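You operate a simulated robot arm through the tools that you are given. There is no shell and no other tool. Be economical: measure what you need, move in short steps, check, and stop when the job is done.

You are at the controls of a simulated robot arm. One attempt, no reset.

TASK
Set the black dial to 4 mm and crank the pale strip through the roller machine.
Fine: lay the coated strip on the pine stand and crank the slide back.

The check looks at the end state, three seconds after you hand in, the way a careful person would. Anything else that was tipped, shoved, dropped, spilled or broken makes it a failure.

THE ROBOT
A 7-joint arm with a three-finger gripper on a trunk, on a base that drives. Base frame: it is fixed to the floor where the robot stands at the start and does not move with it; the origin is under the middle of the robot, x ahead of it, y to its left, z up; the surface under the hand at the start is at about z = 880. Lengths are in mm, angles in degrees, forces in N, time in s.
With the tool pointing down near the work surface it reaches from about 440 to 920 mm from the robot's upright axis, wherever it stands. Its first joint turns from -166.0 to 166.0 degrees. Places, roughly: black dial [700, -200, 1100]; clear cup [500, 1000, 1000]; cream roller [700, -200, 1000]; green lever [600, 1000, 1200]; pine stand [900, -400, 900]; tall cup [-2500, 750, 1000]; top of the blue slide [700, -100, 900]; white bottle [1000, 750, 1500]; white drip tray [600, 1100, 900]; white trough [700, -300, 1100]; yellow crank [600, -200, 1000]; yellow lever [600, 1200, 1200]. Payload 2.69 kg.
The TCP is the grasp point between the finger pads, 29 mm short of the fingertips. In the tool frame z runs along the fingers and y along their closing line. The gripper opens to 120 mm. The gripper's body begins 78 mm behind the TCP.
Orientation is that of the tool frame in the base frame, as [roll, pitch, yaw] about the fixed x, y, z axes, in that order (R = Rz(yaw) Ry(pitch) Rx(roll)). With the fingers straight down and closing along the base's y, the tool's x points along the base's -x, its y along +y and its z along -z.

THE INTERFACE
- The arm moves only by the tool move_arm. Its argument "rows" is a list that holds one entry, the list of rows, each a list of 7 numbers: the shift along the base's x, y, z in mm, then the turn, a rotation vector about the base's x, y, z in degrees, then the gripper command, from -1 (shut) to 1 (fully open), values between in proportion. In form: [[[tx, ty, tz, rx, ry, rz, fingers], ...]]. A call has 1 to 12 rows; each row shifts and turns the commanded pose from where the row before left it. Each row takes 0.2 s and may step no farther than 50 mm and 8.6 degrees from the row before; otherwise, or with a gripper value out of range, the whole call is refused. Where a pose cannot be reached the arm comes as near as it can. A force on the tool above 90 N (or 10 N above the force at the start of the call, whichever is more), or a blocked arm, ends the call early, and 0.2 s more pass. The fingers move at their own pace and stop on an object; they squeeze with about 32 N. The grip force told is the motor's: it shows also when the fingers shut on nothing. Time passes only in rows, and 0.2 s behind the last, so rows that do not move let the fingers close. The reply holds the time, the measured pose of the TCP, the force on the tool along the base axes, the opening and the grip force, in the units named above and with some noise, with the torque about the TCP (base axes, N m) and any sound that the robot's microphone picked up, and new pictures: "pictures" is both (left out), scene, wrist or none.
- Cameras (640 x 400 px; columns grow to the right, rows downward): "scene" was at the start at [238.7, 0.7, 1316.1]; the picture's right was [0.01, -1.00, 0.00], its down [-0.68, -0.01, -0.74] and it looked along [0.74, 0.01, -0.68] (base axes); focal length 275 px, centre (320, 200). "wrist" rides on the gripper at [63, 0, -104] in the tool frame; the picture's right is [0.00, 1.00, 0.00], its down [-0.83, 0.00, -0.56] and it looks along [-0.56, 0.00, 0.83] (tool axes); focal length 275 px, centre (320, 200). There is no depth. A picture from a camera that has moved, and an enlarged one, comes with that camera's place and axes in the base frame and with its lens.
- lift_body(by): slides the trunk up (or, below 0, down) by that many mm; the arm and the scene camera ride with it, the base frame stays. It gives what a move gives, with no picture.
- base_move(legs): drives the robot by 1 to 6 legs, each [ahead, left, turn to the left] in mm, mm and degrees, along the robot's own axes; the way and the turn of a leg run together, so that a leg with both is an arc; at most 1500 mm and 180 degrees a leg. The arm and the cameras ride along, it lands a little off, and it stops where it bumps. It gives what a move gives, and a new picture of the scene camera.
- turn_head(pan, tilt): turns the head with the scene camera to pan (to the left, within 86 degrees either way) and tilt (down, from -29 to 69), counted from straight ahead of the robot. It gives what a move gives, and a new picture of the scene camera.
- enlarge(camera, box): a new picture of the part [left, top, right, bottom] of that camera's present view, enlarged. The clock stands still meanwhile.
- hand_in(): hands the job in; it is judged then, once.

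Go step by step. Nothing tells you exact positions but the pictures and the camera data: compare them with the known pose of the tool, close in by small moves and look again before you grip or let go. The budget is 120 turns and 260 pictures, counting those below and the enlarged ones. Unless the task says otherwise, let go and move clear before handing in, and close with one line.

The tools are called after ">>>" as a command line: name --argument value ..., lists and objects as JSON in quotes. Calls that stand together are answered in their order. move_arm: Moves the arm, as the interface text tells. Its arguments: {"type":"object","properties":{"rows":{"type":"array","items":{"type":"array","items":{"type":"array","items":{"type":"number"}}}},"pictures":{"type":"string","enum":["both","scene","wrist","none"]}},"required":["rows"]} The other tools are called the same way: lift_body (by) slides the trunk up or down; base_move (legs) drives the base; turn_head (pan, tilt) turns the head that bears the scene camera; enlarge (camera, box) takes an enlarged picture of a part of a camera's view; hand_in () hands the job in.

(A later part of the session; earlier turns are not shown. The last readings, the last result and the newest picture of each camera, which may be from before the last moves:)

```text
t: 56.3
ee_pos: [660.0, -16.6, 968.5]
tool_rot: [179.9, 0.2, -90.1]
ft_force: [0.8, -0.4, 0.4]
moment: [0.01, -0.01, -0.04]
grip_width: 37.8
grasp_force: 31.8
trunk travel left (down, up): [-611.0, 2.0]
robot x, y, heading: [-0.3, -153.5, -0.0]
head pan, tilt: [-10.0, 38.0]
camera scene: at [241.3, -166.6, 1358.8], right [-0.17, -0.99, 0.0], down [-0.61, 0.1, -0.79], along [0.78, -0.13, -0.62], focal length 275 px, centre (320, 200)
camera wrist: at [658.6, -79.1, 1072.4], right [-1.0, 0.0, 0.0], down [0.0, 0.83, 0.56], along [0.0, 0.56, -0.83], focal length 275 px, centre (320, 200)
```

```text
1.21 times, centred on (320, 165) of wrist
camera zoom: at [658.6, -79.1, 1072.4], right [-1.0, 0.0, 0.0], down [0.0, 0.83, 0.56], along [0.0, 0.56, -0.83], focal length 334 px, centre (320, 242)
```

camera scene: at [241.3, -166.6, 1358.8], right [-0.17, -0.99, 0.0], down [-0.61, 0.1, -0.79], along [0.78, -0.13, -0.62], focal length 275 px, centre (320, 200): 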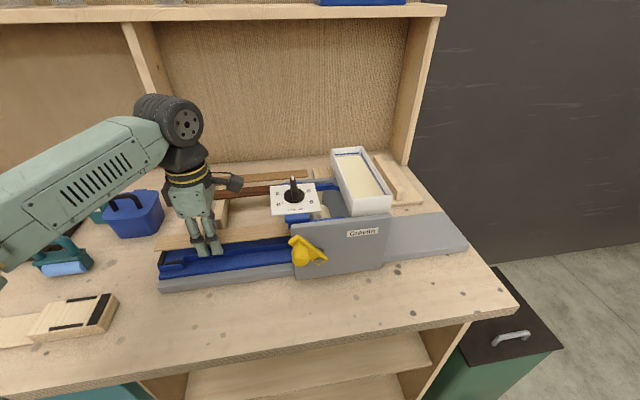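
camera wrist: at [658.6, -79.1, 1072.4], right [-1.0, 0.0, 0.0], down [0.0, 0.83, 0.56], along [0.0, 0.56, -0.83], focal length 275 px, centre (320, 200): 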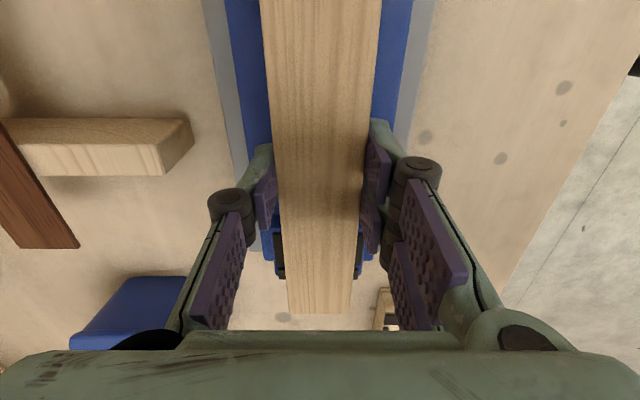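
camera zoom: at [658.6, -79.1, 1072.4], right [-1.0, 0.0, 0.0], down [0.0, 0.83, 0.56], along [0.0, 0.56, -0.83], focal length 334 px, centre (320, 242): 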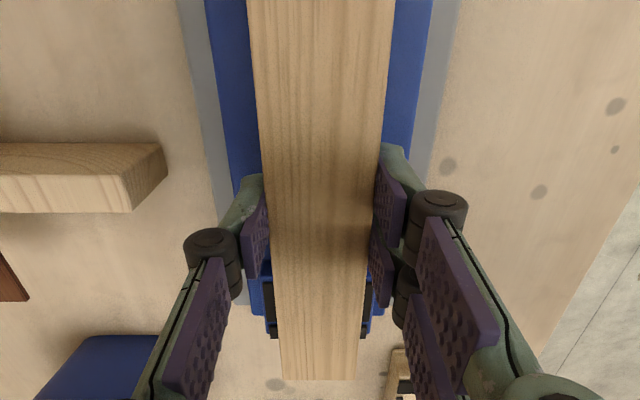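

Shift 16 mm more to the right so the strip's left end sits just inside the stop (y≈73), then lower most of the way.

>>> move_arm --rows '[[[0, -8, 0, 0, 0, 0, -1], [0, -8, 0, 0, 0, 0, -1], [0, 0, -7, 0, 0, 0, -1], [0, 0, -7, 0, 0, 0, -1], [0, 0, -4, 0, 0, 0, -1], [0, 0, 0, 0, 0, 0, -1]]]'

>>> enlarge --camera "scene" --box '[130, 150, 370, 300]'

>>> enlarge --camera "wrist" --box '[200, 150, 440, 330]'

```text
t: 57.7
ee_pos: [659.3, -29.0, 949.1]
tool_rot: [179.9, 0.1, -90.0]
ft_force: [-0.9, 30.4, -3.0]
moment: [0.29, -0.01, -0.06]
grip_width: 38.2
grasp_force: 32.3
trunk travel left (down, up): [-611.0, 2.0]
robot x, y, heading: [2.3, -153.5, 0.3]
head pan, tilt: [-10.0, 38.0]
camera scene: at [241.4, -164.3, 1358.7], right [-0.17, -0.99, 0.0], down [-0.61, 0.1, -0.79], along [0.78, -0.13, -0.62], focal length 275 px, centre (320, 200)
camera wrist: at [659.3, -92.2, 1053.7], right [-1.0, -0.01, 0.0], down [0.0, 0.83, 0.56], along [0.0, 0.56, -0.83], focal length 275 px, centre (320, 200)
```

scene: 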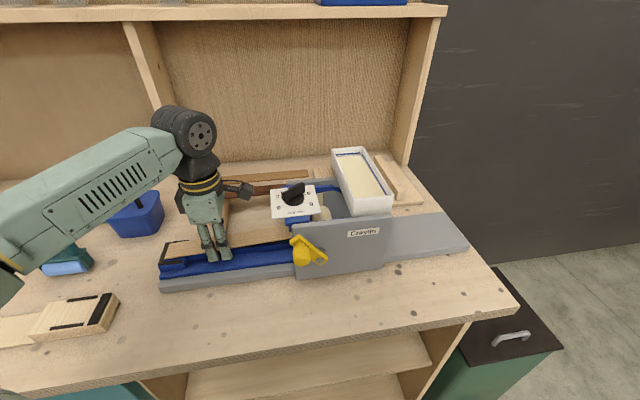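
wrist: 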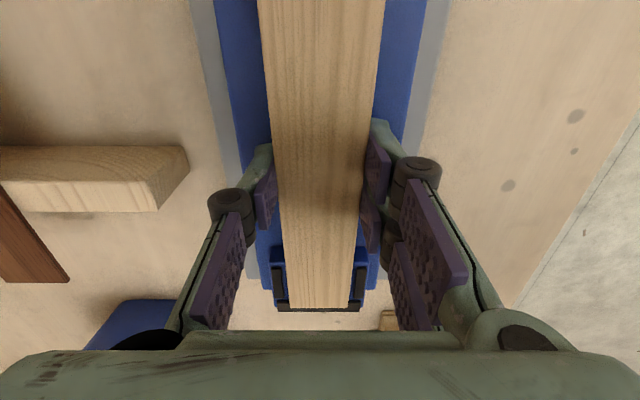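

```text
2.67 times, centred on (250, 225) of scene
camera zoom: at [241.4, -164.3, 1358.7], right [-0.17, -0.99, 0.0], down [-0.61, 0.1, -0.79], along [0.78, -0.13, -0.62], focal length 733 px, centre (507, 133)
```

zoom: 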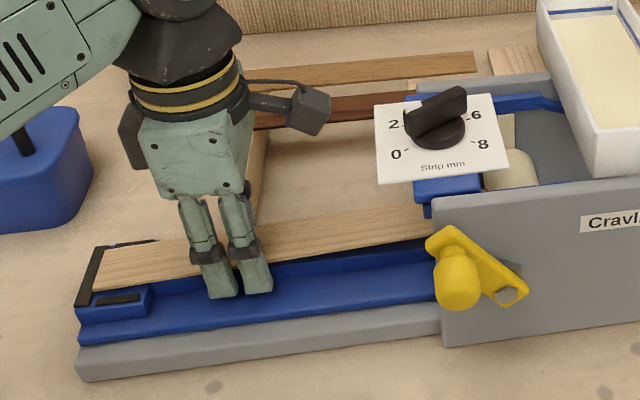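

```text
2.22 times, centred on (320, 240) of wrist
camera zoom: at [659.3, -92.2, 1053.7], right [-1.0, -0.01, 0.0], down [0.0, 0.83, 0.56], along [0.0, 0.56, -0.83], focal length 612 px, centre (320, 111)
```

zoom: 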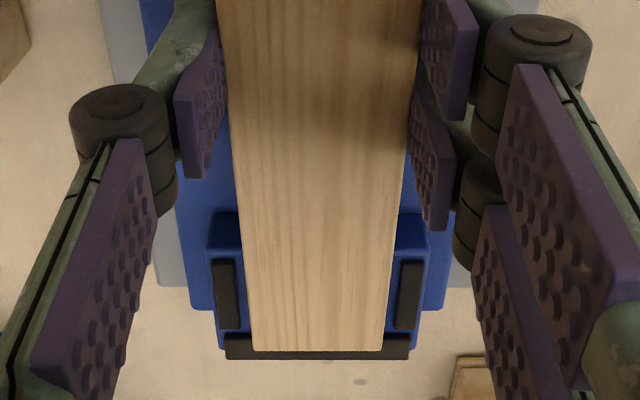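

The dial has been nudged – the strip end probably touched the roller carriage on the way in (30 N). I'll back off 4 mm, seat the strip, then reset the dial afterwards.

>>> move_arm --rows '[[[0, 3, 0, 0, 0, 0, -1], [0, 1.5, -1, 0, 0, 0, -1], [0, 0, -3, 0, 0, 0, -1], [0, 0, -3, 0, 0, 0, -1], [0, 0, 0, 0, 0, 0, -1]]]'

>>> enlarge --camera "scene" --box '[130, 150, 370, 300]'

>>> enlarge --camera "wrist" --box '[200, 150, 440, 330]'

```text
t: 58.9
ee_pos: [659.6, -28.4, 946.2]
tool_rot: [-179.7, 0.0, -90.2]
ft_force: [4.1, 1.5, 21.3]
moment: [0.8, -0.03, -0.04]
grip_width: 37.9
grasp_force: 32.0
trunk travel left (down, up): [-611.0, 2.0]
robot x, y, heading: [0.4, -151.7, 0.4]
head pan, tilt: [-10.0, 38.0]
camera scene: at [239.9, -167.2, 1359.4], right [-0.17, -0.99, 0.0], down [-0.61, 0.1, -0.79], along [0.78, -0.13, -0.61], focal length 275 px, centre (320, 200)
camera wrist: at [658.6, -91.7, 1049.8], right [-1.0, 0.0, 0.0], down [0.0, 0.83, 0.56], along [0.0, 0.56, -0.83], focal length 275 px, centre (320, 200)
```

scene: 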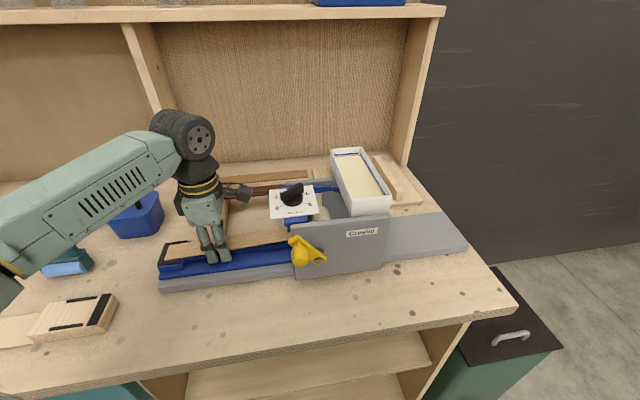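
wrist: 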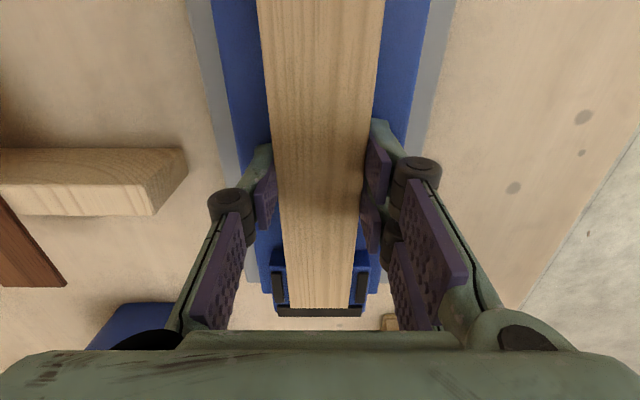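

```text
2.67 times, centred on (250, 225) of scene
camera zoom: at [239.9, -167.2, 1359.4], right [-0.17, -0.99, 0.0], down [-0.61, 0.1, -0.79], along [0.78, -0.13, -0.61], focal length 733 px, centre (507, 133)
```

zoom: 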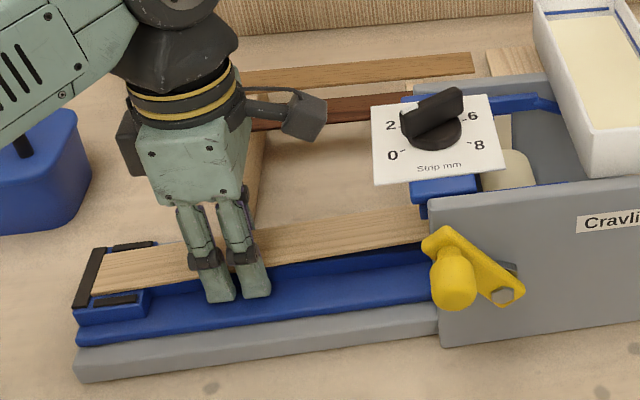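

```text
2.22 times, centred on (320, 240) of wrist
camera zoom: at [658.6, -91.7, 1049.8], right [-1.0, 0.0, 0.0], down [0.0, 0.83, 0.56], along [0.0, 0.56, -0.83], focal length 612 px, centre (320, 111)
```

zoom: 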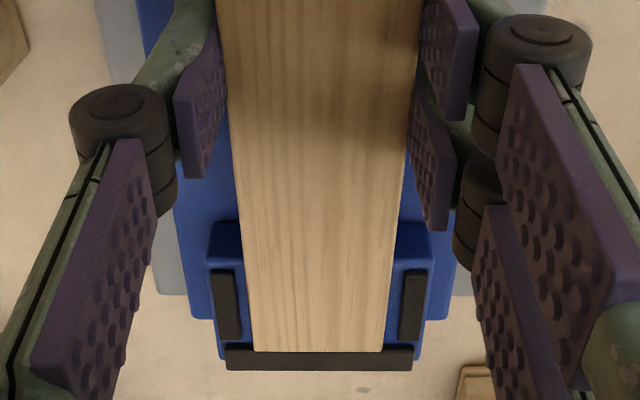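

It's resting with 21 N downward load, mostly on the left nest. Relax, release and check the seating.

>>> move_arm --rows '[[[0, 0, 2, 0, 0, 0, -1], [0, 0, 0, 0, 0, 0, -0.2], [0, 0, 0, 0, 0, 0, -0.1], [0, 0, 0, 0, 0, 0, 0], [0, 0, 20, 0, 0, 0, 0], [0, 0, 20, 0, 0, 0, 0], [0, 20, 30, 0, 0, 0, 0], [0, 20, 30, 0, 0, 0, 0], [0, 20, 30, 0, 0, 0, 0]]]'

>>> enlarge --camera "scene" --box '[130, 150, 370, 300]'

>>> enlarge --camera "wrist" --box '[200, 0, 440, 200]'

```text
t: 60.9
ee_pos: [659.6, 32.1, 1076.6]
tool_rot: [179.9, 0.1, -90.1]
ft_force: [-0.1, 0.8, 0.3]
moment: [0.02, -0.01, 0.0]
grip_width: 60.0
grasp_force: 0.1
trunk travel left (down, up): [-611.0, 2.0]
robot x, y, heading: [3.8, -150.0, 0.4]
head pan, tilt: [-10.0, 38.0]
camera scene: at [241.1, -166.6, 1358.8], right [-0.17, -0.99, 0.0], down [-0.61, 0.1, -0.79], along [0.78, -0.13, -0.62], focal length 275 px, centre (320, 200)
camera wrist: at [659.0, -30.1, 1179.9], right [-1.0, 0.0, 0.0], down [0.0, 0.83, 0.56], along [0.0, 0.56, -0.83], focal length 275 px, centre (320, 200)
```

scene: 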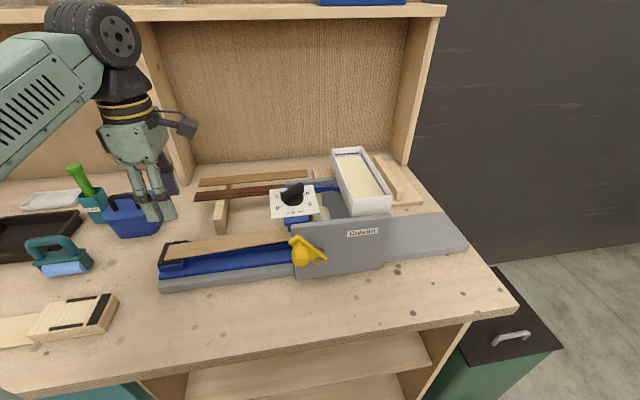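
wrist: 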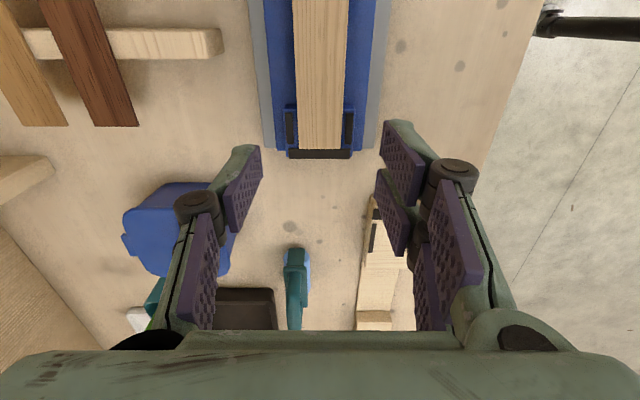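

```text
2.67 times, centred on (250, 225) of scene
camera zoom: at [241.1, -166.6, 1358.8], right [-0.17, -0.99, 0.0], down [-0.61, 0.1, -0.79], along [0.78, -0.13, -0.62], focal length 733 px, centre (507, 133)
```

zoom: 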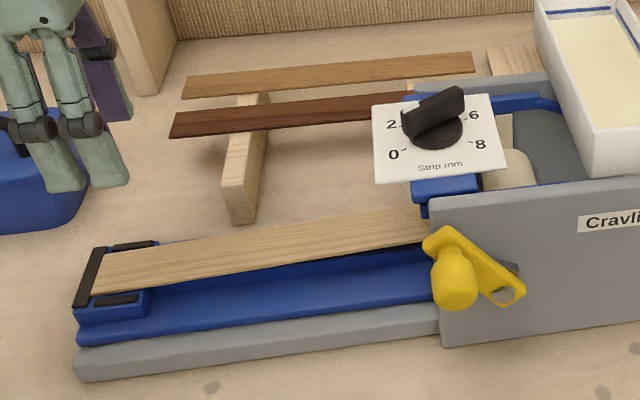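

```text
2.00 times, centred on (320, 100) of wrist
camera zoom: at [659.0, -30.1, 1179.9], right [-1.0, 0.0, 0.0], down [0.0, 0.83, 0.56], along [0.0, 0.56, -0.83], focal length 551 px, centre (320, 400)
```

zoom: 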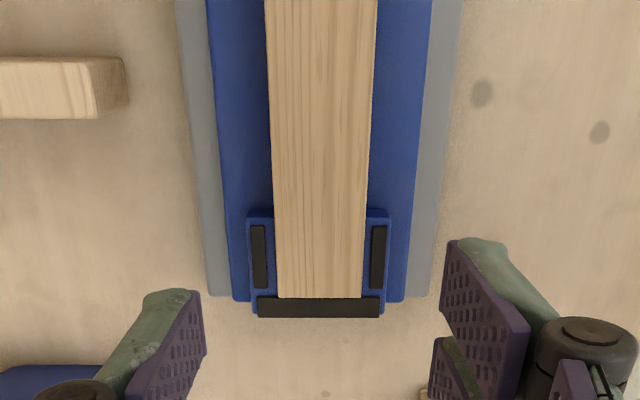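

The strip's right end seems slightly raised. I'll zoom in on the machine entrance, also checking the dial.

>>> enlarge --camera "scene" --box '[255, 175, 345, 275]'

>>> turn_head --pan -14 --tilt 25

>>> enlarge --camera "wrist" --box '[260, 60, 380, 170]'

```text
4.00 times, centred on (300, 225) of scene
camera zoom: at [241.1, -166.6, 1358.8], right [-0.17, -0.99, 0.0], down [-0.61, 0.1, -0.79], along [0.78, -0.13, -0.62], focal length 1099 px, centre (400, 100)
```

zoom: 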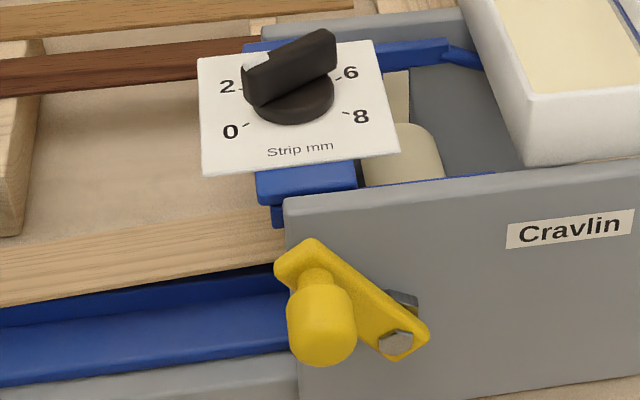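

```text
t: 61.6
ee_pos: [659.9, 34.0, 1074.9]
tool_rot: [179.7, 0.2, -90.0]
ft_force: [-0.3, 0.8, 0.8]
moment: [0.03, 0.0, -0.01]
grip_width: 60.0
grasp_force: 0.0
trunk travel left (down, up): [-611.0, 2.0]
robot x, y, heading: [2.5, -153.9, 0.2]
head pan, tilt: [-14.0, 25.0]
camera scene: at [245.7, -173.9, 1379.1], right [-0.24, -0.97, 0.0], down [-0.41, 0.1, -0.91], along [0.88, -0.21, -0.42], focal length 275 px, centre (320, 200)
```

scene: 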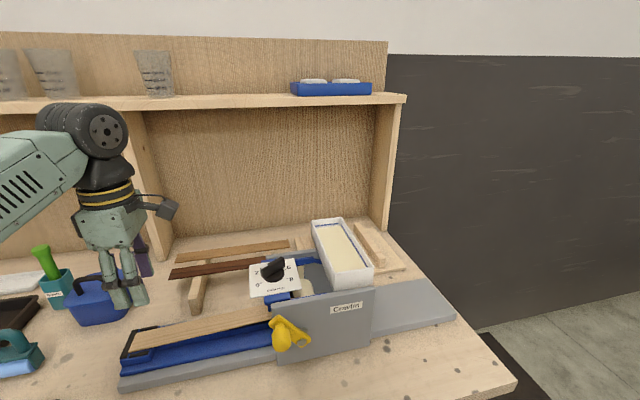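

```text
3.64 times, centred on (320, 115) of wrist
camera zoom: at [659.3, -30.4, 1179.5], right [-1.0, 0.0, 0.0], down [0.0, 0.83, 0.56], along [0.0, 0.56, -0.83], focal length 1001 px, centre (320, 509)
```

zoom: 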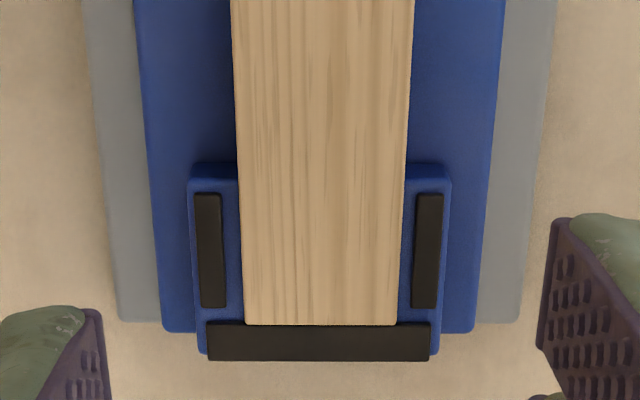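

The dial has swung to about 0 – the inserted strip must have knocked the roller linkage. I'll go back to the dial and turn it up again, lifting the roller, then check the strip seating.

>>> move_arm --rows '[[[0, 0, 40, 0, 0, 0, 0], [0, -40, 20, 0, 0, 8, 0], [0, -45, 0, 0, 0, 8, 0], [0, -45, 0, 0, 0, 8, 0], [0, -45, 0, 0, 0, 6, 0], [0, -48, 0, 0, 0, 0, 0], [0, 0, 0, 0, 0, 0, 0]]]'

>>> enlarge --camera "wrist" --box '[200, 50, 440, 200]'

```text
t: 63.2
ee_pos: [660.6, -188.6, 1133.9]
tool_rot: [179.9, 0.1, -60.0]
ft_force: [-0.1, 0.1, -0.3]
moment: [0.0, 0.01, 0.01]
grip_width: 60.2
grasp_force: 0.1
trunk travel left (down, up): [-611.0, 2.0]
robot x, y, heading: [-0.4, -150.7, 0.2]
head pan, tilt: [-14.0, 25.0]
camera scene: at [245.6, -173.6, 1379.1], right [-0.24, -0.97, 0.0], down [-0.41, 0.1, -0.91], along [0.88, -0.21, -0.42], focal length 275 px, centre (320, 200)
camera wrist: at [691.7, -243.3, 1238.1], right [-0.86, -0.5, 0.0], down [-0.42, 0.72, 0.56], along [-0.28, 0.48, -0.83], focal length 275 px, centre (320, 200)
```

scene: 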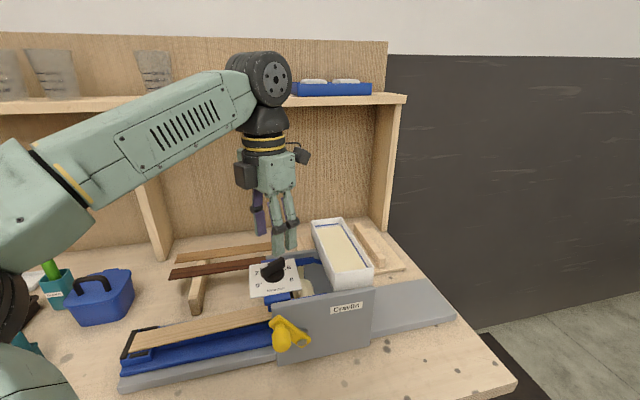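
wrist: 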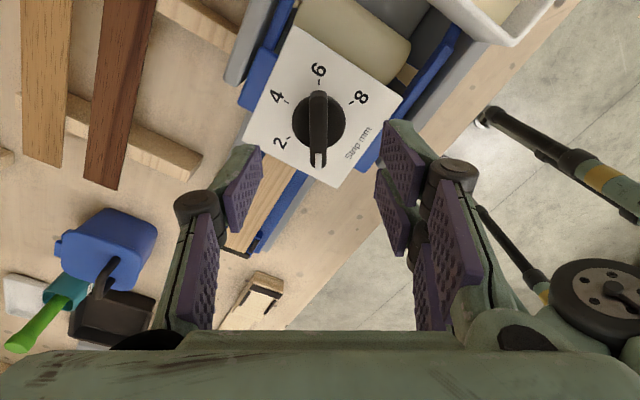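

```text
2.67 times, centred on (320, 125) of wrist
camera zoom: at [691.7, -243.3, 1238.1], right [-0.86, -0.5, 0.0], down [-0.42, 0.72, 0.56], along [-0.28, 0.48, -0.83], focal length 734 px, centre (320, 400)
```

zoom: 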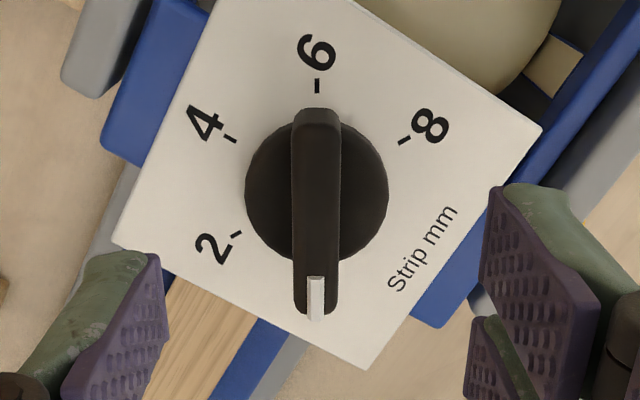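

Pointer at 0, bar aligned with the fingers. Descend, grip, and turn clockwise to 4.

>>> move_arm --rows '[[[0, -1, -25, 0, 0, 0, -0.3], [0, 0, -24, 0, 0, 0, -0.3], [0, 0, 0, 0, 0, 0, -0.6], [0, 0, 0, 0, 0, 0, -1], [0, 0, 0, 0, 0, 0, -1], [0, 0, 0, 0, 0, -6, -1], [0, 0, 0, 0, 0, -8, -1], [0, 0, 0, 0, 0, -8, -1], [0, 0, 0, 0, 0, -8, -1], [0, 0, 0, 0, 0, -8, -1], [0, 0, 0, 0, 0, -8, -1]]]'

```text
t: 65.7
ee_pos: [658.3, -191.0, 1087.1]
tool_rot: [179.9, 0.1, -106.2]
ft_force: [-2.9, 6.2, 9.3]
moment: [1.3, -0.19, 0.11]
grip_width: 12.0
grasp_force: 38.8
trunk travel left (down, up): [-611.0, 2.0]
robot x, y, heading: [0.2, -153.1, 0.3]
head pan, tilt: [-14.0, 25.0]
camera scene: at [244.5, -173.4, 1379.4], right [-0.24, -0.97, 0.0], down [-0.41, 0.1, -0.91], along [0.88, -0.21, -0.42], focal length 275 px, centre (320, 200)
camera wrist: at [640.5, -251.7, 1191.3], right [-0.96, 0.28, 0.0], down [0.23, 0.8, 0.56], along [0.15, 0.54, -0.83], focal length 275 px, centre (320, 200)
```

scene: 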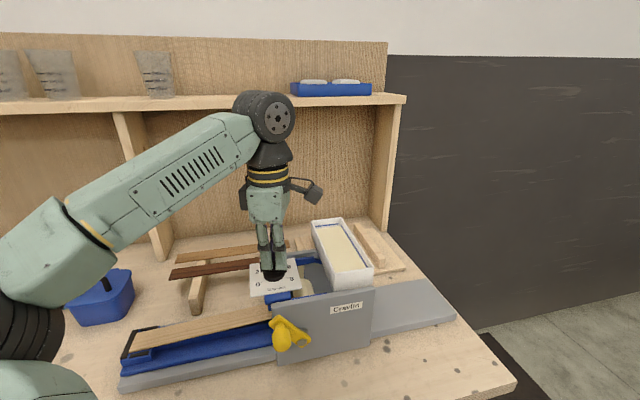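
wrist: 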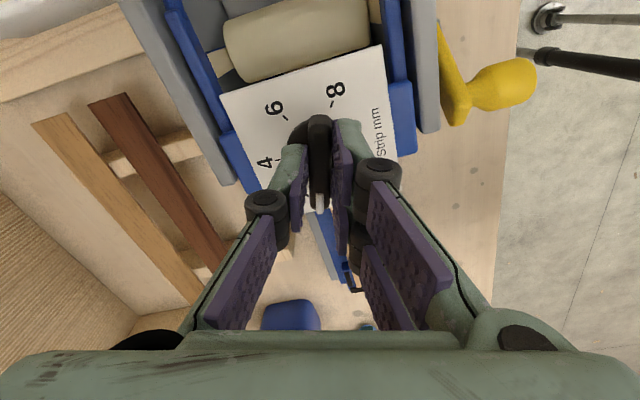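

>>> move_arm --rows '[[[0, 0, 0, 0, 0, -8, -1], [0, 0, 0, 0, 0, -8, -1], [0, 0, 0, 0, 0, -8, -1], [0, 0, 0, 0, 0, -8, -1], [0, 0, 0, 0, 0, -8, -1], [0, 0, 0, 0, 0, -8, -1], [0, 0, 0, 0, 0, -8, -1], [0, 0, 0, 0, 0, -8, -1], [0, 0, 0, 0, 0, -8, -1], [0, 0, 0, 0, 0, -2, -1], [0, 0, 0, 0, 0, 0, -1]]]'

>>> enlarge --camera "scene" --box '[110, 240, 380, 400]'

```text
t: 68.0
ee_pos: [655.5, -189.1, 1090.7]
tool_rot: [179.8, 0.3, 180.0]
ft_force: [-22.1, 16.8, 33.7]
moment: [0.5, 0.49, 0.19]
grip_width: 12.1
grasp_force: 38.9
trunk travel left (down, up): [-611.0, 2.0]
robot x, y, heading: [-1.4, -154.3, 0.3]
head pan, tilt: [-14.0, 25.0]
camera scene: at [241.0, -172.1, 1380.3], right [-0.24, -0.97, 0.0], down [-0.41, 0.1, -0.91], along [0.88, -0.22, -0.42], focal length 275 px, centre (320, 200)
camera wrist: at [591.6, -189.3, 1193.8], right [0.0, 1.0, 0.0], down [0.83, 0.0, 0.56], along [0.56, 0.01, -0.83], focal length 275 px, centre (320, 200)
```

scene: 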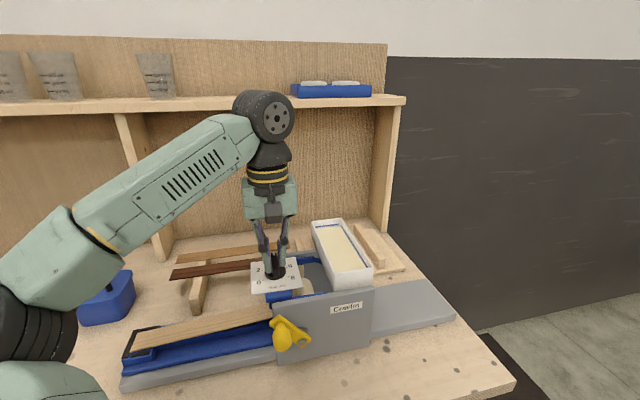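
wrist: 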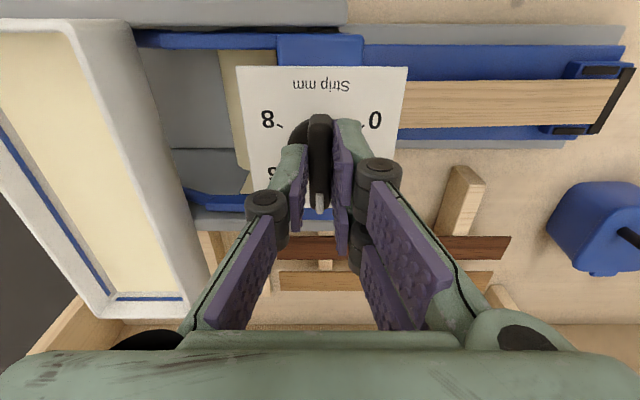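

```text
2.37 times, centred on (245, 320) of scene
camera zoom: at [241.0, -172.1, 1380.3], right [-0.24, -0.97, 0.0], down [-0.41, 0.1, -0.91], along [0.88, -0.22, -0.42], focal length 651 px, centre (498, -84)
```

zoom: 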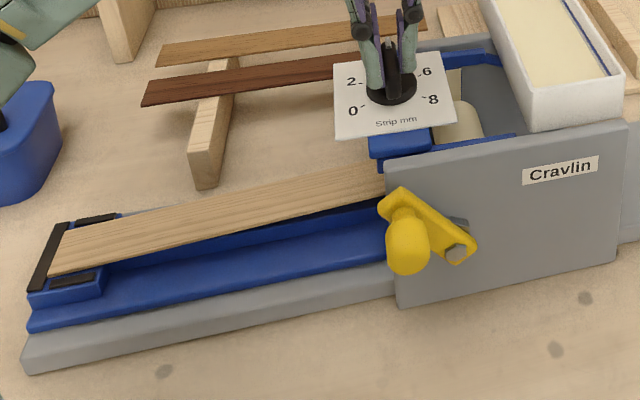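

The strip's right end is riding up on the roller (strip visibly tilted). Plan: turn the dial on to ~6 for clearance, withdraw the strip, re-insert it lower with its right end tilted down, then set 4 again.

>>> move_arm --rows '[[[0, 0, 0, 0, 0, -8, -1], [0, 0, 0, 0, 0, -8, -1], [0, 0, 0, 0, 0, -8, -1], [0, 0, 0, 0, 0, -8, -1], [0, 0, 0, 0, 0, -8, -1], [0, 0, 0, 0, 0, -8, -1], [0, 0, 0, 0, 0, -7, -1], [0, 0, 0, 0, 0, 0, -1]]]'

>>> enlarge --camera "scene" --box '[110, 240, 380, 400]'

```text
t: 69.8
ee_pos: [659.5, -188.6, 1086.7]
tool_rot: [179.6, 0.3, 125.4]
ft_force: [21.9, 29.7, 40.2]
moment: [0.72, -0.68, 0.13]
grip_width: 12.0
grasp_force: 38.9
trunk travel left (down, up): [-611.0, 2.0]
robot x, y, heading: [0.5, -151.4, 0.2]
head pan, tilt: [-14.0, 25.0]
camera scene: at [244.8, -170.8, 1379.6], right [-0.24, -0.97, 0.0], down [-0.41, 0.1, -0.91], along [0.88, -0.22, -0.42], focal length 275 px, centre (320, 200)
camera wrist: at [620.2, -137.4, 1190.8], right [0.81, 0.58, 0.01], down [0.48, -0.67, 0.56], along [0.33, -0.45, -0.83], focal length 275 px, centre (320, 200)
```

scene: 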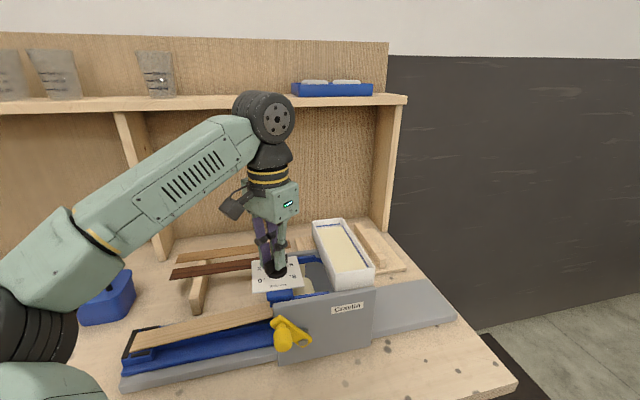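
wrist: 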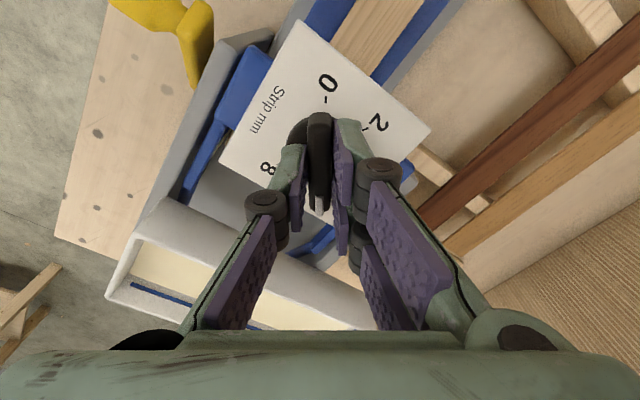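

```text
2.37 times, centred on (245, 320) of scene
camera zoom: at [244.8, -170.8, 1379.6], right [-0.24, -0.97, 0.0], down [-0.41, 0.1, -0.91], along [0.88, -0.22, -0.42], focal length 651 px, centre (498, -84)
```

zoom: 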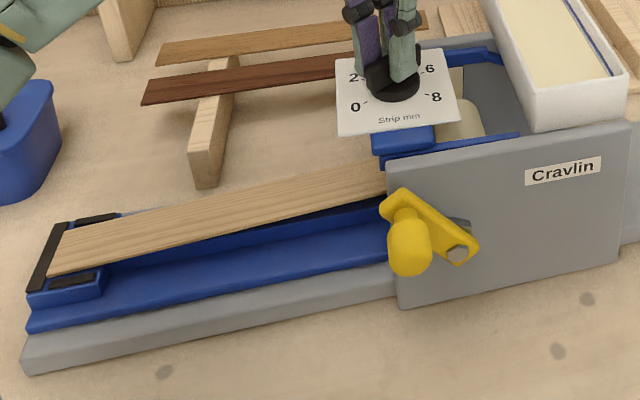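

Dial near 6. Release, rise, and rotate back to yaw −90 to re-grip the strip.

>>> move_arm --rows '[[[0, 0, 0, 0, 0, 0, -0.6], [0, 0, 0, 0, 0, 0, -0.3], [0, 0, 0, 0, 0, 0, -0.3], [0, 0, 30, 0, 0, 0, -0.3], [0, 0, 30, 0, 0, 8.5, -0.3], [0, 0, 0, 0, 0, 8.5, -0.3], [0, 0, 0, 0, 0, 8.5, -0.3], [0, 0, 0, 0, 0, 8.5, -0.3], [0, 0, 0, 0, 0, 8.5, -0.3], [0, 0, 0, 0, 0, 8.5, -0.3], [0, 0, 0, 0, 0, 8.5, 0]]]' --pictures "wrist"

>>> move_arm --rows '[[[0, 0, 0, 0, 0, 8.5, 0], [0, 0, 0, 0, 0, 8.5, 0], [0, 0, 0, 0, 0, 8.5, 0], [0, 20, 0, 0, 0, 8.5, 0], [0, 25, 0, 0, 0, 8.5, 0], [0, 25, 0, 0, 0, 8.5, 0], [0, 25, 0, 0, 0, 8.5, 0], [0, 25, 0, 0, 0, 8.5, 0], [0, 25, 0, 0, 0, 8.5, 0], [0, 15, 0, 0, 0, 8.5, 0], [0, 0, 0, 0, 0, 0, 0]]]'

>>> enlarge --camera "scene" --box '[110, 240, 380, 400]'

```text
t: 72.2
ee_pos: [650.5, -198.8, 1140.6]
tool_rot: [179.9, 0.1, -175.3]
ft_force: [0.1, -0.8, 0.6]
moment: [-0.04, 0.02, -0.01]
grip_width: 60.4
grasp_force: 0.1
out of reach, approached as far as the arm can: row 4
trunk travel left (down, up): [-611.0, 2.0]
robot x, y, heading: [1.9, -155.7, 0.3]
head pan, tilt: [-14.0, 25.0]
camera wrist: at [587.2, -204.5, 1245.1], right [-0.08, 1.0, 0.0], down [0.83, 0.07, 0.56], along [0.55, 0.05, -0.83], focal length 275 px, centre (320, 200)
```

wrist: 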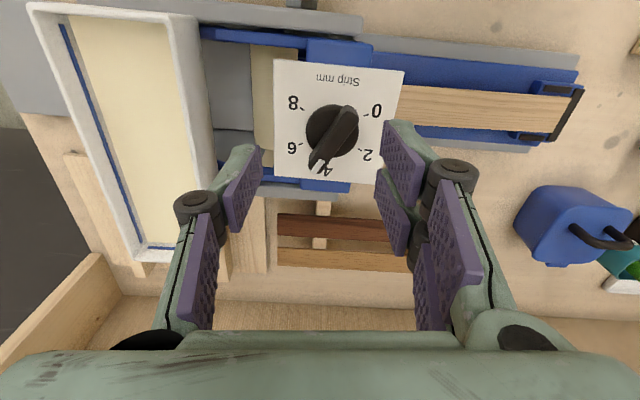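

```text
t: 74.7
ee_pos: [650.6, -38.0, 1140.9]
tool_rot: [179.9, 0.2, -90.4]
ft_force: [0.2, -0.5, -0.2]
moment: [0.02, -0.02, 0.0]
grip_width: 60.0
grasp_force: 0.0
trunk travel left (down, up): [-611.0, 2.0]
robot x, y, heading: [-0.4, -152.2, 0.2]
head pan, tilt: [-14.0, 25.0]
camera scene: at [245.7, -173.9, 1379.1], right [-0.24, -0.97, 0.0], down [-0.41, 0.1, -0.91], along [0.88, -0.21, -0.42], focal length 275 px, centre (320, 200)
camera wrist: at [649.5, -101.6, 1245.1], right [-1.0, 0.0, 0.0], down [0.0, 0.83, 0.56], along [0.0, 0.56, -0.83], focal length 275 px, centre (320, 200)
```

scene: 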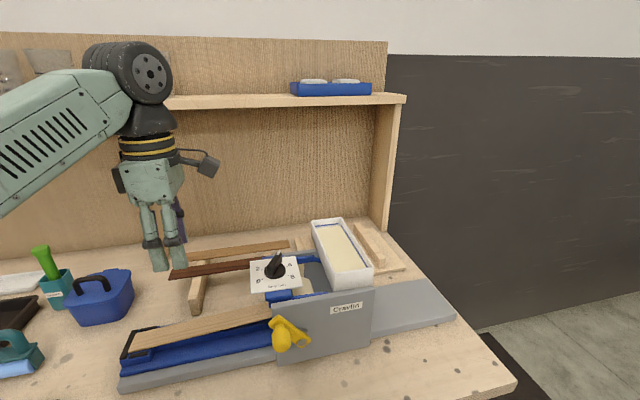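
wrist: 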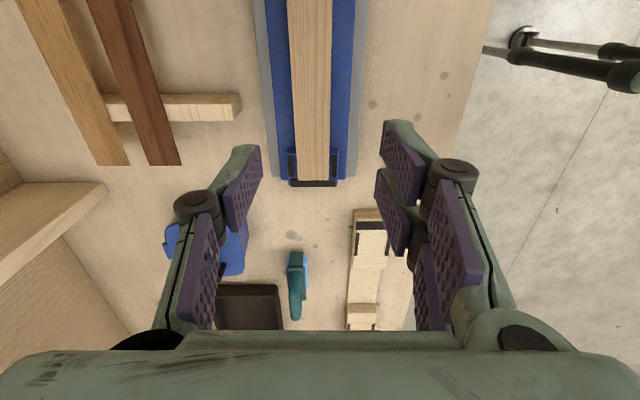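

```text
2.37 times, centred on (245, 320) of scene
camera zoom: at [245.7, -173.9, 1379.1], right [-0.24, -0.97, 0.0], down [-0.41, 0.1, -0.91], along [0.88, -0.21, -0.42], focal length 651 px, centre (498, -84)
```

zoom: 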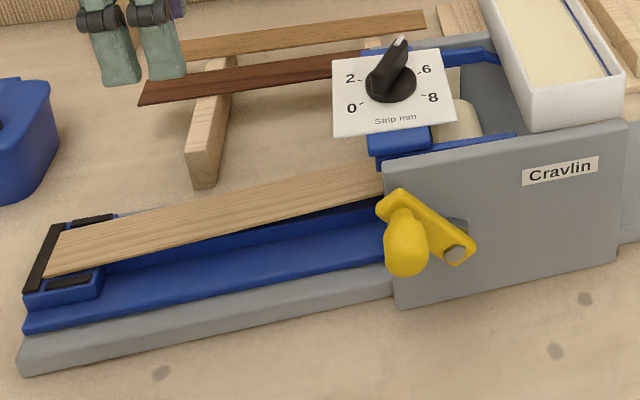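

Dial is around 4.8, giving a bit more clearance. Now re-grip the strip at y≈−28.

>>> move_arm --rows '[[[5, 5, -40, 0, 0, 0, 0], [4, 5, -40, 0, 0, 0, 0], [0, 0, -45, 0, 0, 0, 0], [0, 0, -45, 0, 0, 0, 0], [0, 0, -20, 0, 0, 0, 0], [0, 0, 0, 0, 0, 0, -0.5], [0, 0, 0, 0, 0, 0, -1], [0, 0, 0, 0, 0, 0, -1], [0, 0, 0, 0, 0, 0, -1]]]'

>>> enlarge --camera "wrist" --box '[200, 100, 440, 330]'

```text
t: 76.7
ee_pos: [659.4, -27.5, 950.2]
tool_rot: [179.8, 0.2, -90.4]
ft_force: [-9.4, -2.5, -3.9]
moment: [-0.03, 0.17, 0.51]
grip_width: 38.3
grasp_force: 32.4
trunk travel left (down, up): [-611.0, 2.0]
robot x, y, heading: [1.7, -155.5, 0.4]
head pan, tilt: [-14.0, 25.0]
camera scene: at [245.2, -174.0, 1379.1], right [-0.24, -0.97, 0.0], down [-0.41, 0.1, -0.91], along [0.88, -0.21, -0.42], focal length 275 px, centre (320, 200)
camera wrist: at [658.6, -91.3, 1054.8], right [-1.0, 0.0, 0.0], down [0.01, 0.83, 0.56], along [0.0, 0.56, -0.83], focal length 275 px, centre (320, 200)
```

scene: 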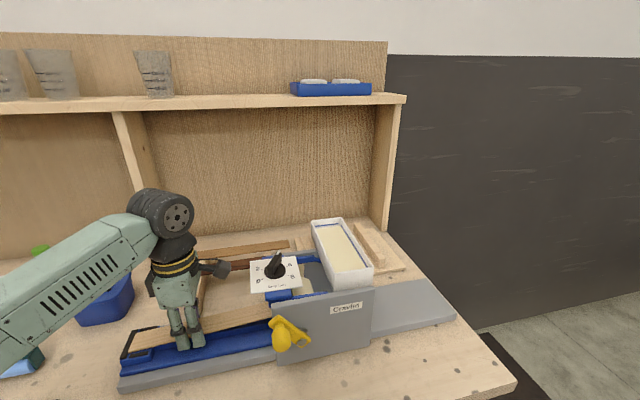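
wrist: 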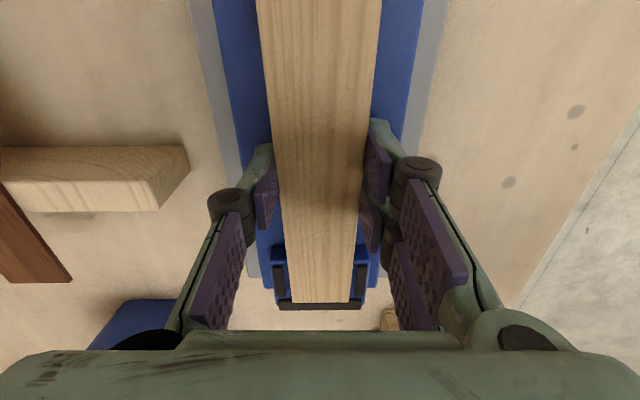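

```text
1.74 times, centred on (320, 215) of wrist
camera zoom: at [658.6, -91.3, 1054.8], right [-1.0, 0.0, 0.0], down [0.01, 0.83, 0.56], along [0.0, 0.56, -0.83], focal length 479 px, centre (320, 174)
```

zoom: 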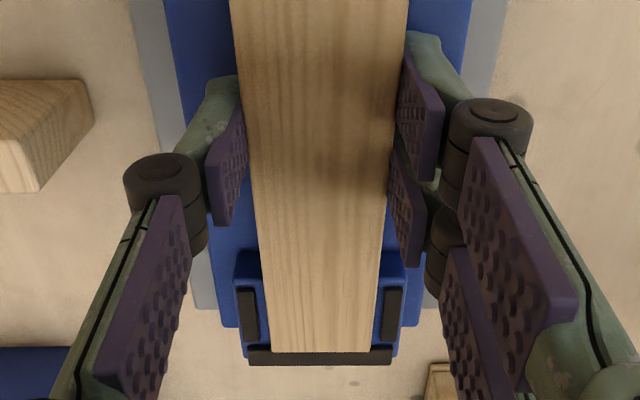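

Gripped. Lift 12 mm, then withdraw left 60 mm.

>>> move_arm --rows '[[[0, 0, 6, 0, 0, 0, -1], [0, 2, 6, 0, 0, 0.4, -1], [0, 15, 2, 0, 0, 0, -1], [0, 20, 2, 0, 0, 0, -1], [0, 20, 2, 0, 0, 0, -1], [0, 20, 2, 0, 0, 0, -1], [0, 0, 0, 0, 0, 0, -1]]]'

>>> enlarge --camera "scene" --box '[110, 240, 380, 400]'

```text
t: 78.2
ee_pos: [659.6, 48.3, 971.5]
tool_rot: [179.9, 0.0, -90.2]
ft_force: [1.1, 1.0, -0.6]
moment: [0.0, 0.02, 0.01]
grip_width: 38.3
grasp_force: 32.6
trunk travel left (down, up): [-611.0, 2.0]
robot x, y, heading: [0.5, -154.0, 0.0]
head pan, tilt: [-14.0, 25.0]
camera scene: at [245.7, -173.9, 1379.1], right [-0.24, -0.97, 0.0], down [-0.41, 0.1, -0.91], along [0.88, -0.21, -0.42], focal length 275 px, centre (320, 200)
camera wrist: at [658.9, -14.7, 1075.2], right [-1.0, 0.0, 0.0], down [0.0, 0.83, 0.56], along [0.0, 0.56, -0.83], focal length 275 px, centre (320, 200)
```

scene: 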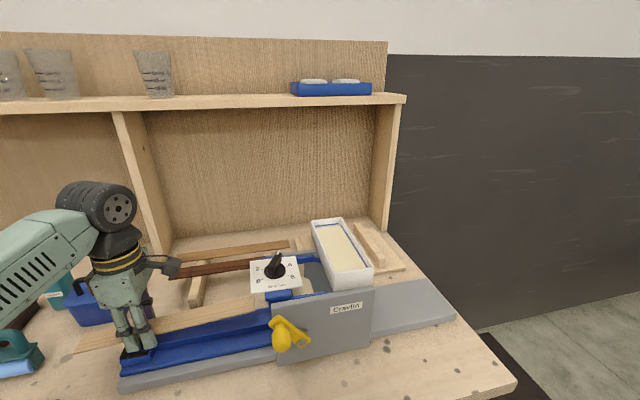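
wrist: 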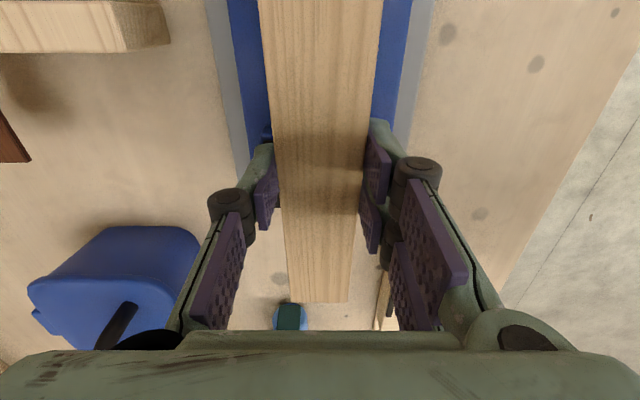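

```text
2.37 times, centred on (245, 320) of scene
camera zoom: at [245.7, -173.9, 1379.1], right [-0.24, -0.97, 0.0], down [-0.41, 0.1, -0.91], along [0.88, -0.21, -0.42], focal length 651 px, centre (498, -84)
```

zoom: 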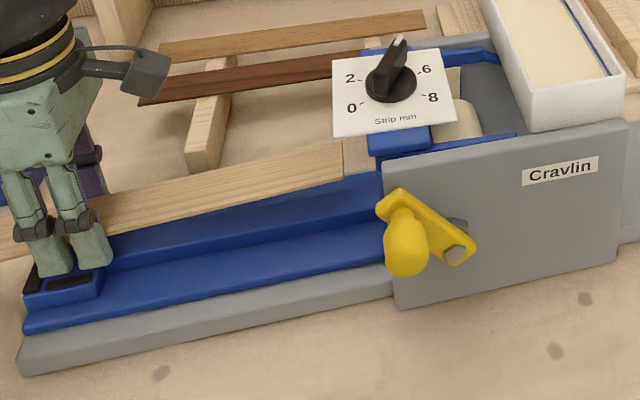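

Strip is held ~4° right-end-up. I'll rotate the tool +6° about x to tilt the right end slightly down, move to y=15 and lower to just above nest level.

>>> move_arm --rows '[[[0, 0, 0, 3, 0, 0, -1], [0, 0, 0, 3, 0, 0, -1], [0, -15, 0, 0, 0, 0, -1], [0, -18, 0, 0, 0, 0, -1], [0, 0, -8, 0, 0, 0, -1], [0, 0, -8, 0, 0, 0, -1], [0, 0, 0, 0, 0, 0, -1]]]'

>>> enlarge --camera "scene" --box '[110, 240, 380, 400]'

>>> enlarge --camera "scene" --box '[220, 270, 300, 350]'

```text
t: 79.8
ee_pos: [661.0, 15.0, 956.1]
tool_rot: [180.0, 6.1, -90.1]
ft_force: [1.9, -0.7, 8.5]
moment: [0.2, 0.19, -0.02]
grip_width: 38.1
grasp_force: 32.0
trunk travel left (down, up): [-611.0, 2.0]
robot x, y, heading: [2.6, -155.8, 0.4]
head pan, tilt: [-14.0, 25.0]
camera scene: at [245.1, -174.2, 1379.4], right [-0.24, -0.97, 0.0], down [-0.41, 0.1, -0.91], along [0.88, -0.21, -0.42], focal length 275 px, centre (320, 200)
camera wrist: at [658.9, -59.0, 1053.0], right [-1.0, 0.0, 0.0], down [0.0, 0.77, 0.64], along [0.0, 0.64, -0.77], focal length 275 px, centre (320, 200)
```

scene: 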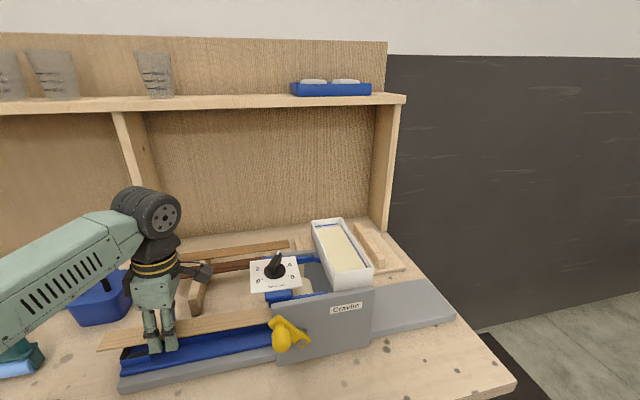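
wrist: 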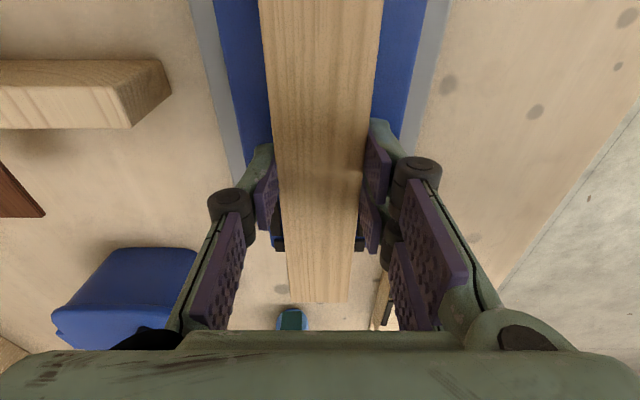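

```text
2.37 times, centred on (245, 320) of scene
camera zoom: at [245.1, -174.2, 1379.4], right [-0.24, -0.97, 0.0], down [-0.41, 0.1, -0.91], along [0.88, -0.21, -0.42], focal length 651 px, centre (498, -84)
```

zoom: 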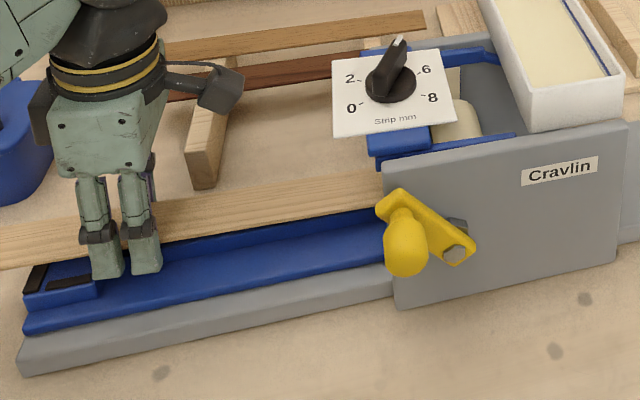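

```text
5.00 times, centred on (260, 310) of scene
camera zoom: at [245.1, -174.2, 1379.4], right [-0.24, -0.97, 0.0], down [-0.41, 0.1, -0.91], along [0.88, -0.21, -0.42], focal length 1374 px, centre (620, -350)
```

zoom: 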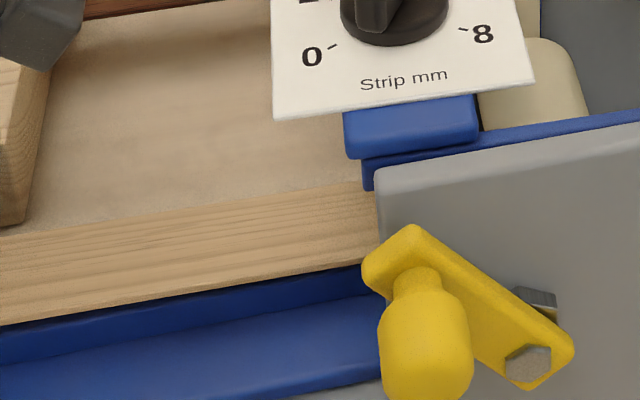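

Light contact of 8 N; raise 2 mm and continue inserting slowly.

>>> move_arm --rows '[[[0, 0, 2, 0, 0, 0, -1], [0, -7, 0, 0, 0, 0, -1], [0, -8, 0, 0, 0, 0, -1], [0, 0, 0, 0, 0, 0, -1]]]' --pictures "none"

>>> enlarge --camera "scene" --box '[110, 240, 380, 400]'

```text
t: 80.8
ee_pos: [659.1, 0.7, 958.0]
tool_rot: [179.9, 6.0, -90.1]
ft_force: [0.9, -0.8, -0.9]
moment: [0.02, 0.01, 0.01]
grip_width: 37.9
grasp_force: 32.7
trunk travel left (down, up): [-611.0, 2.0]
robot x, y, heading: [-1.7, -152.4, 0.1]
head pan, tilt: [-14.0, 25.0]
```

```text
2.37 times, centred on (245, 320) of scene
camera zoom: at [245.7, -173.9, 1379.1], right [-0.24, -0.97, 0.0], down [-0.41, 0.1, -0.91], along [0.88, -0.21, -0.42], focal length 651 px, centre (498, -84)
```

zoom: 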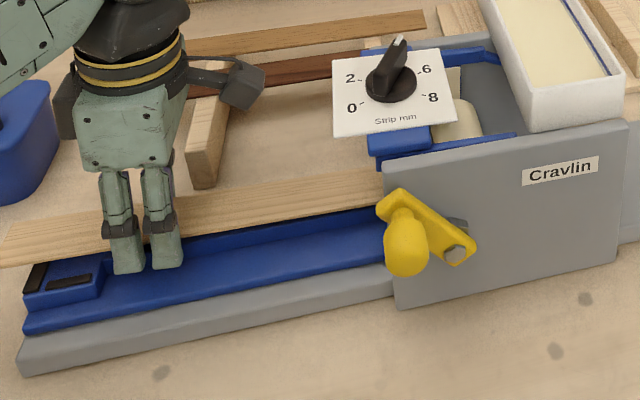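

>>> move_arm --rows '[[[0, 0, 3, 0, 0, 0, -1], [0, -6, 0, 0, 0, 0, -1], [0, -6, 0, 0, 0, 0, -1], [0, 0, 0, 0, 0, 0, -1]]]' --pictures "none"

>>> move_arm --rows '[[[0, -5, 0, 0, 0, 0, -1], [0, -5, 0, 0, 0, 0, -1], [0, 0, 0, 0, 0, 0, -1]]]'

>>> enlarge --camera "scene" --box '[110, 240, 380, 400]'

```text
t: 81.8
ee_pos: [659.4, -11.9, 960.0]
tool_rot: [179.9, 6.0, -90.2]
ft_force: [-0.7, -0.3, -0.7]
moment: [0.03, -0.01, 0.0]
grip_width: 37.9
grasp_force: 32.5
trunk travel left (down, up): [-611.0, 2.0]
robot x, y, heading: [4.2, -153.9, 0.2]
head pan, tilt: [-14.0, 25.0]
```

```text
t: 82.7
ee_pos: [660.6, -21.8, 959.8]
tool_rot: [179.9, 6.2, -90.1]
ft_force: [-0.4, 0.7, -1.2]
moment: [0.03, 0.01, 0.01]
grip_width: 38.1
grasp_force: 31.6
trunk travel left (down, up): [-611.0, 2.0]
robot x, y, heading: [2.2, -153.2, 0.3]
head pan, tilt: [-14.0, 25.0]
camera scene: at [245.7, -173.9, 1379.1], right [-0.24, -0.97, 0.0], down [-0.41, 0.1, -0.91], along [0.88, -0.21, -0.42], focal length 275 px, centre (320, 200)
camera wrist: at [659.2, -95.7, 1057.0], right [-1.0, 0.0, 0.0], down [0.0, 0.77, 0.64], along [0.0, 0.64, -0.77], focal length 275 px, centre (320, 200)
```

scene: 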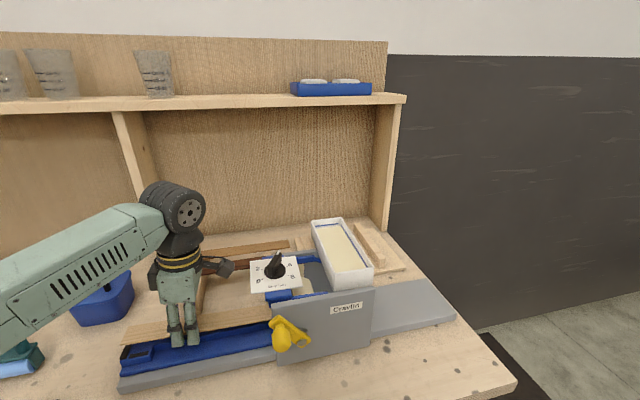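
wrist: 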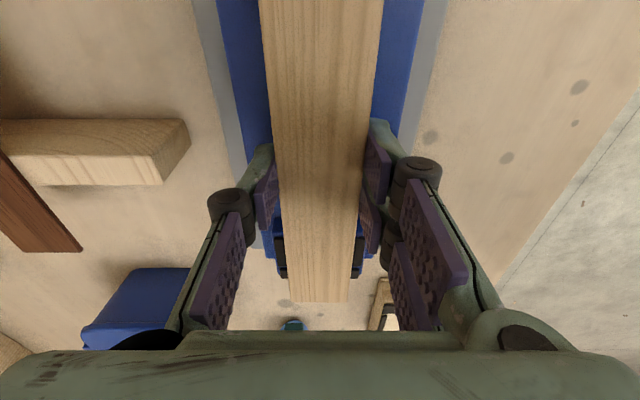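

```text
2.37 times, centred on (245, 320) of scene
camera zoom: at [245.7, -173.9, 1379.1], right [-0.24, -0.97, 0.0], down [-0.41, 0.1, -0.91], along [0.88, -0.21, -0.42], focal length 651 px, centre (498, -84)
```

zoom: 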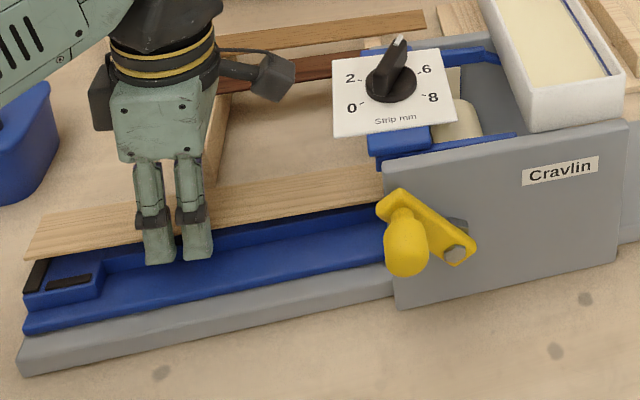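

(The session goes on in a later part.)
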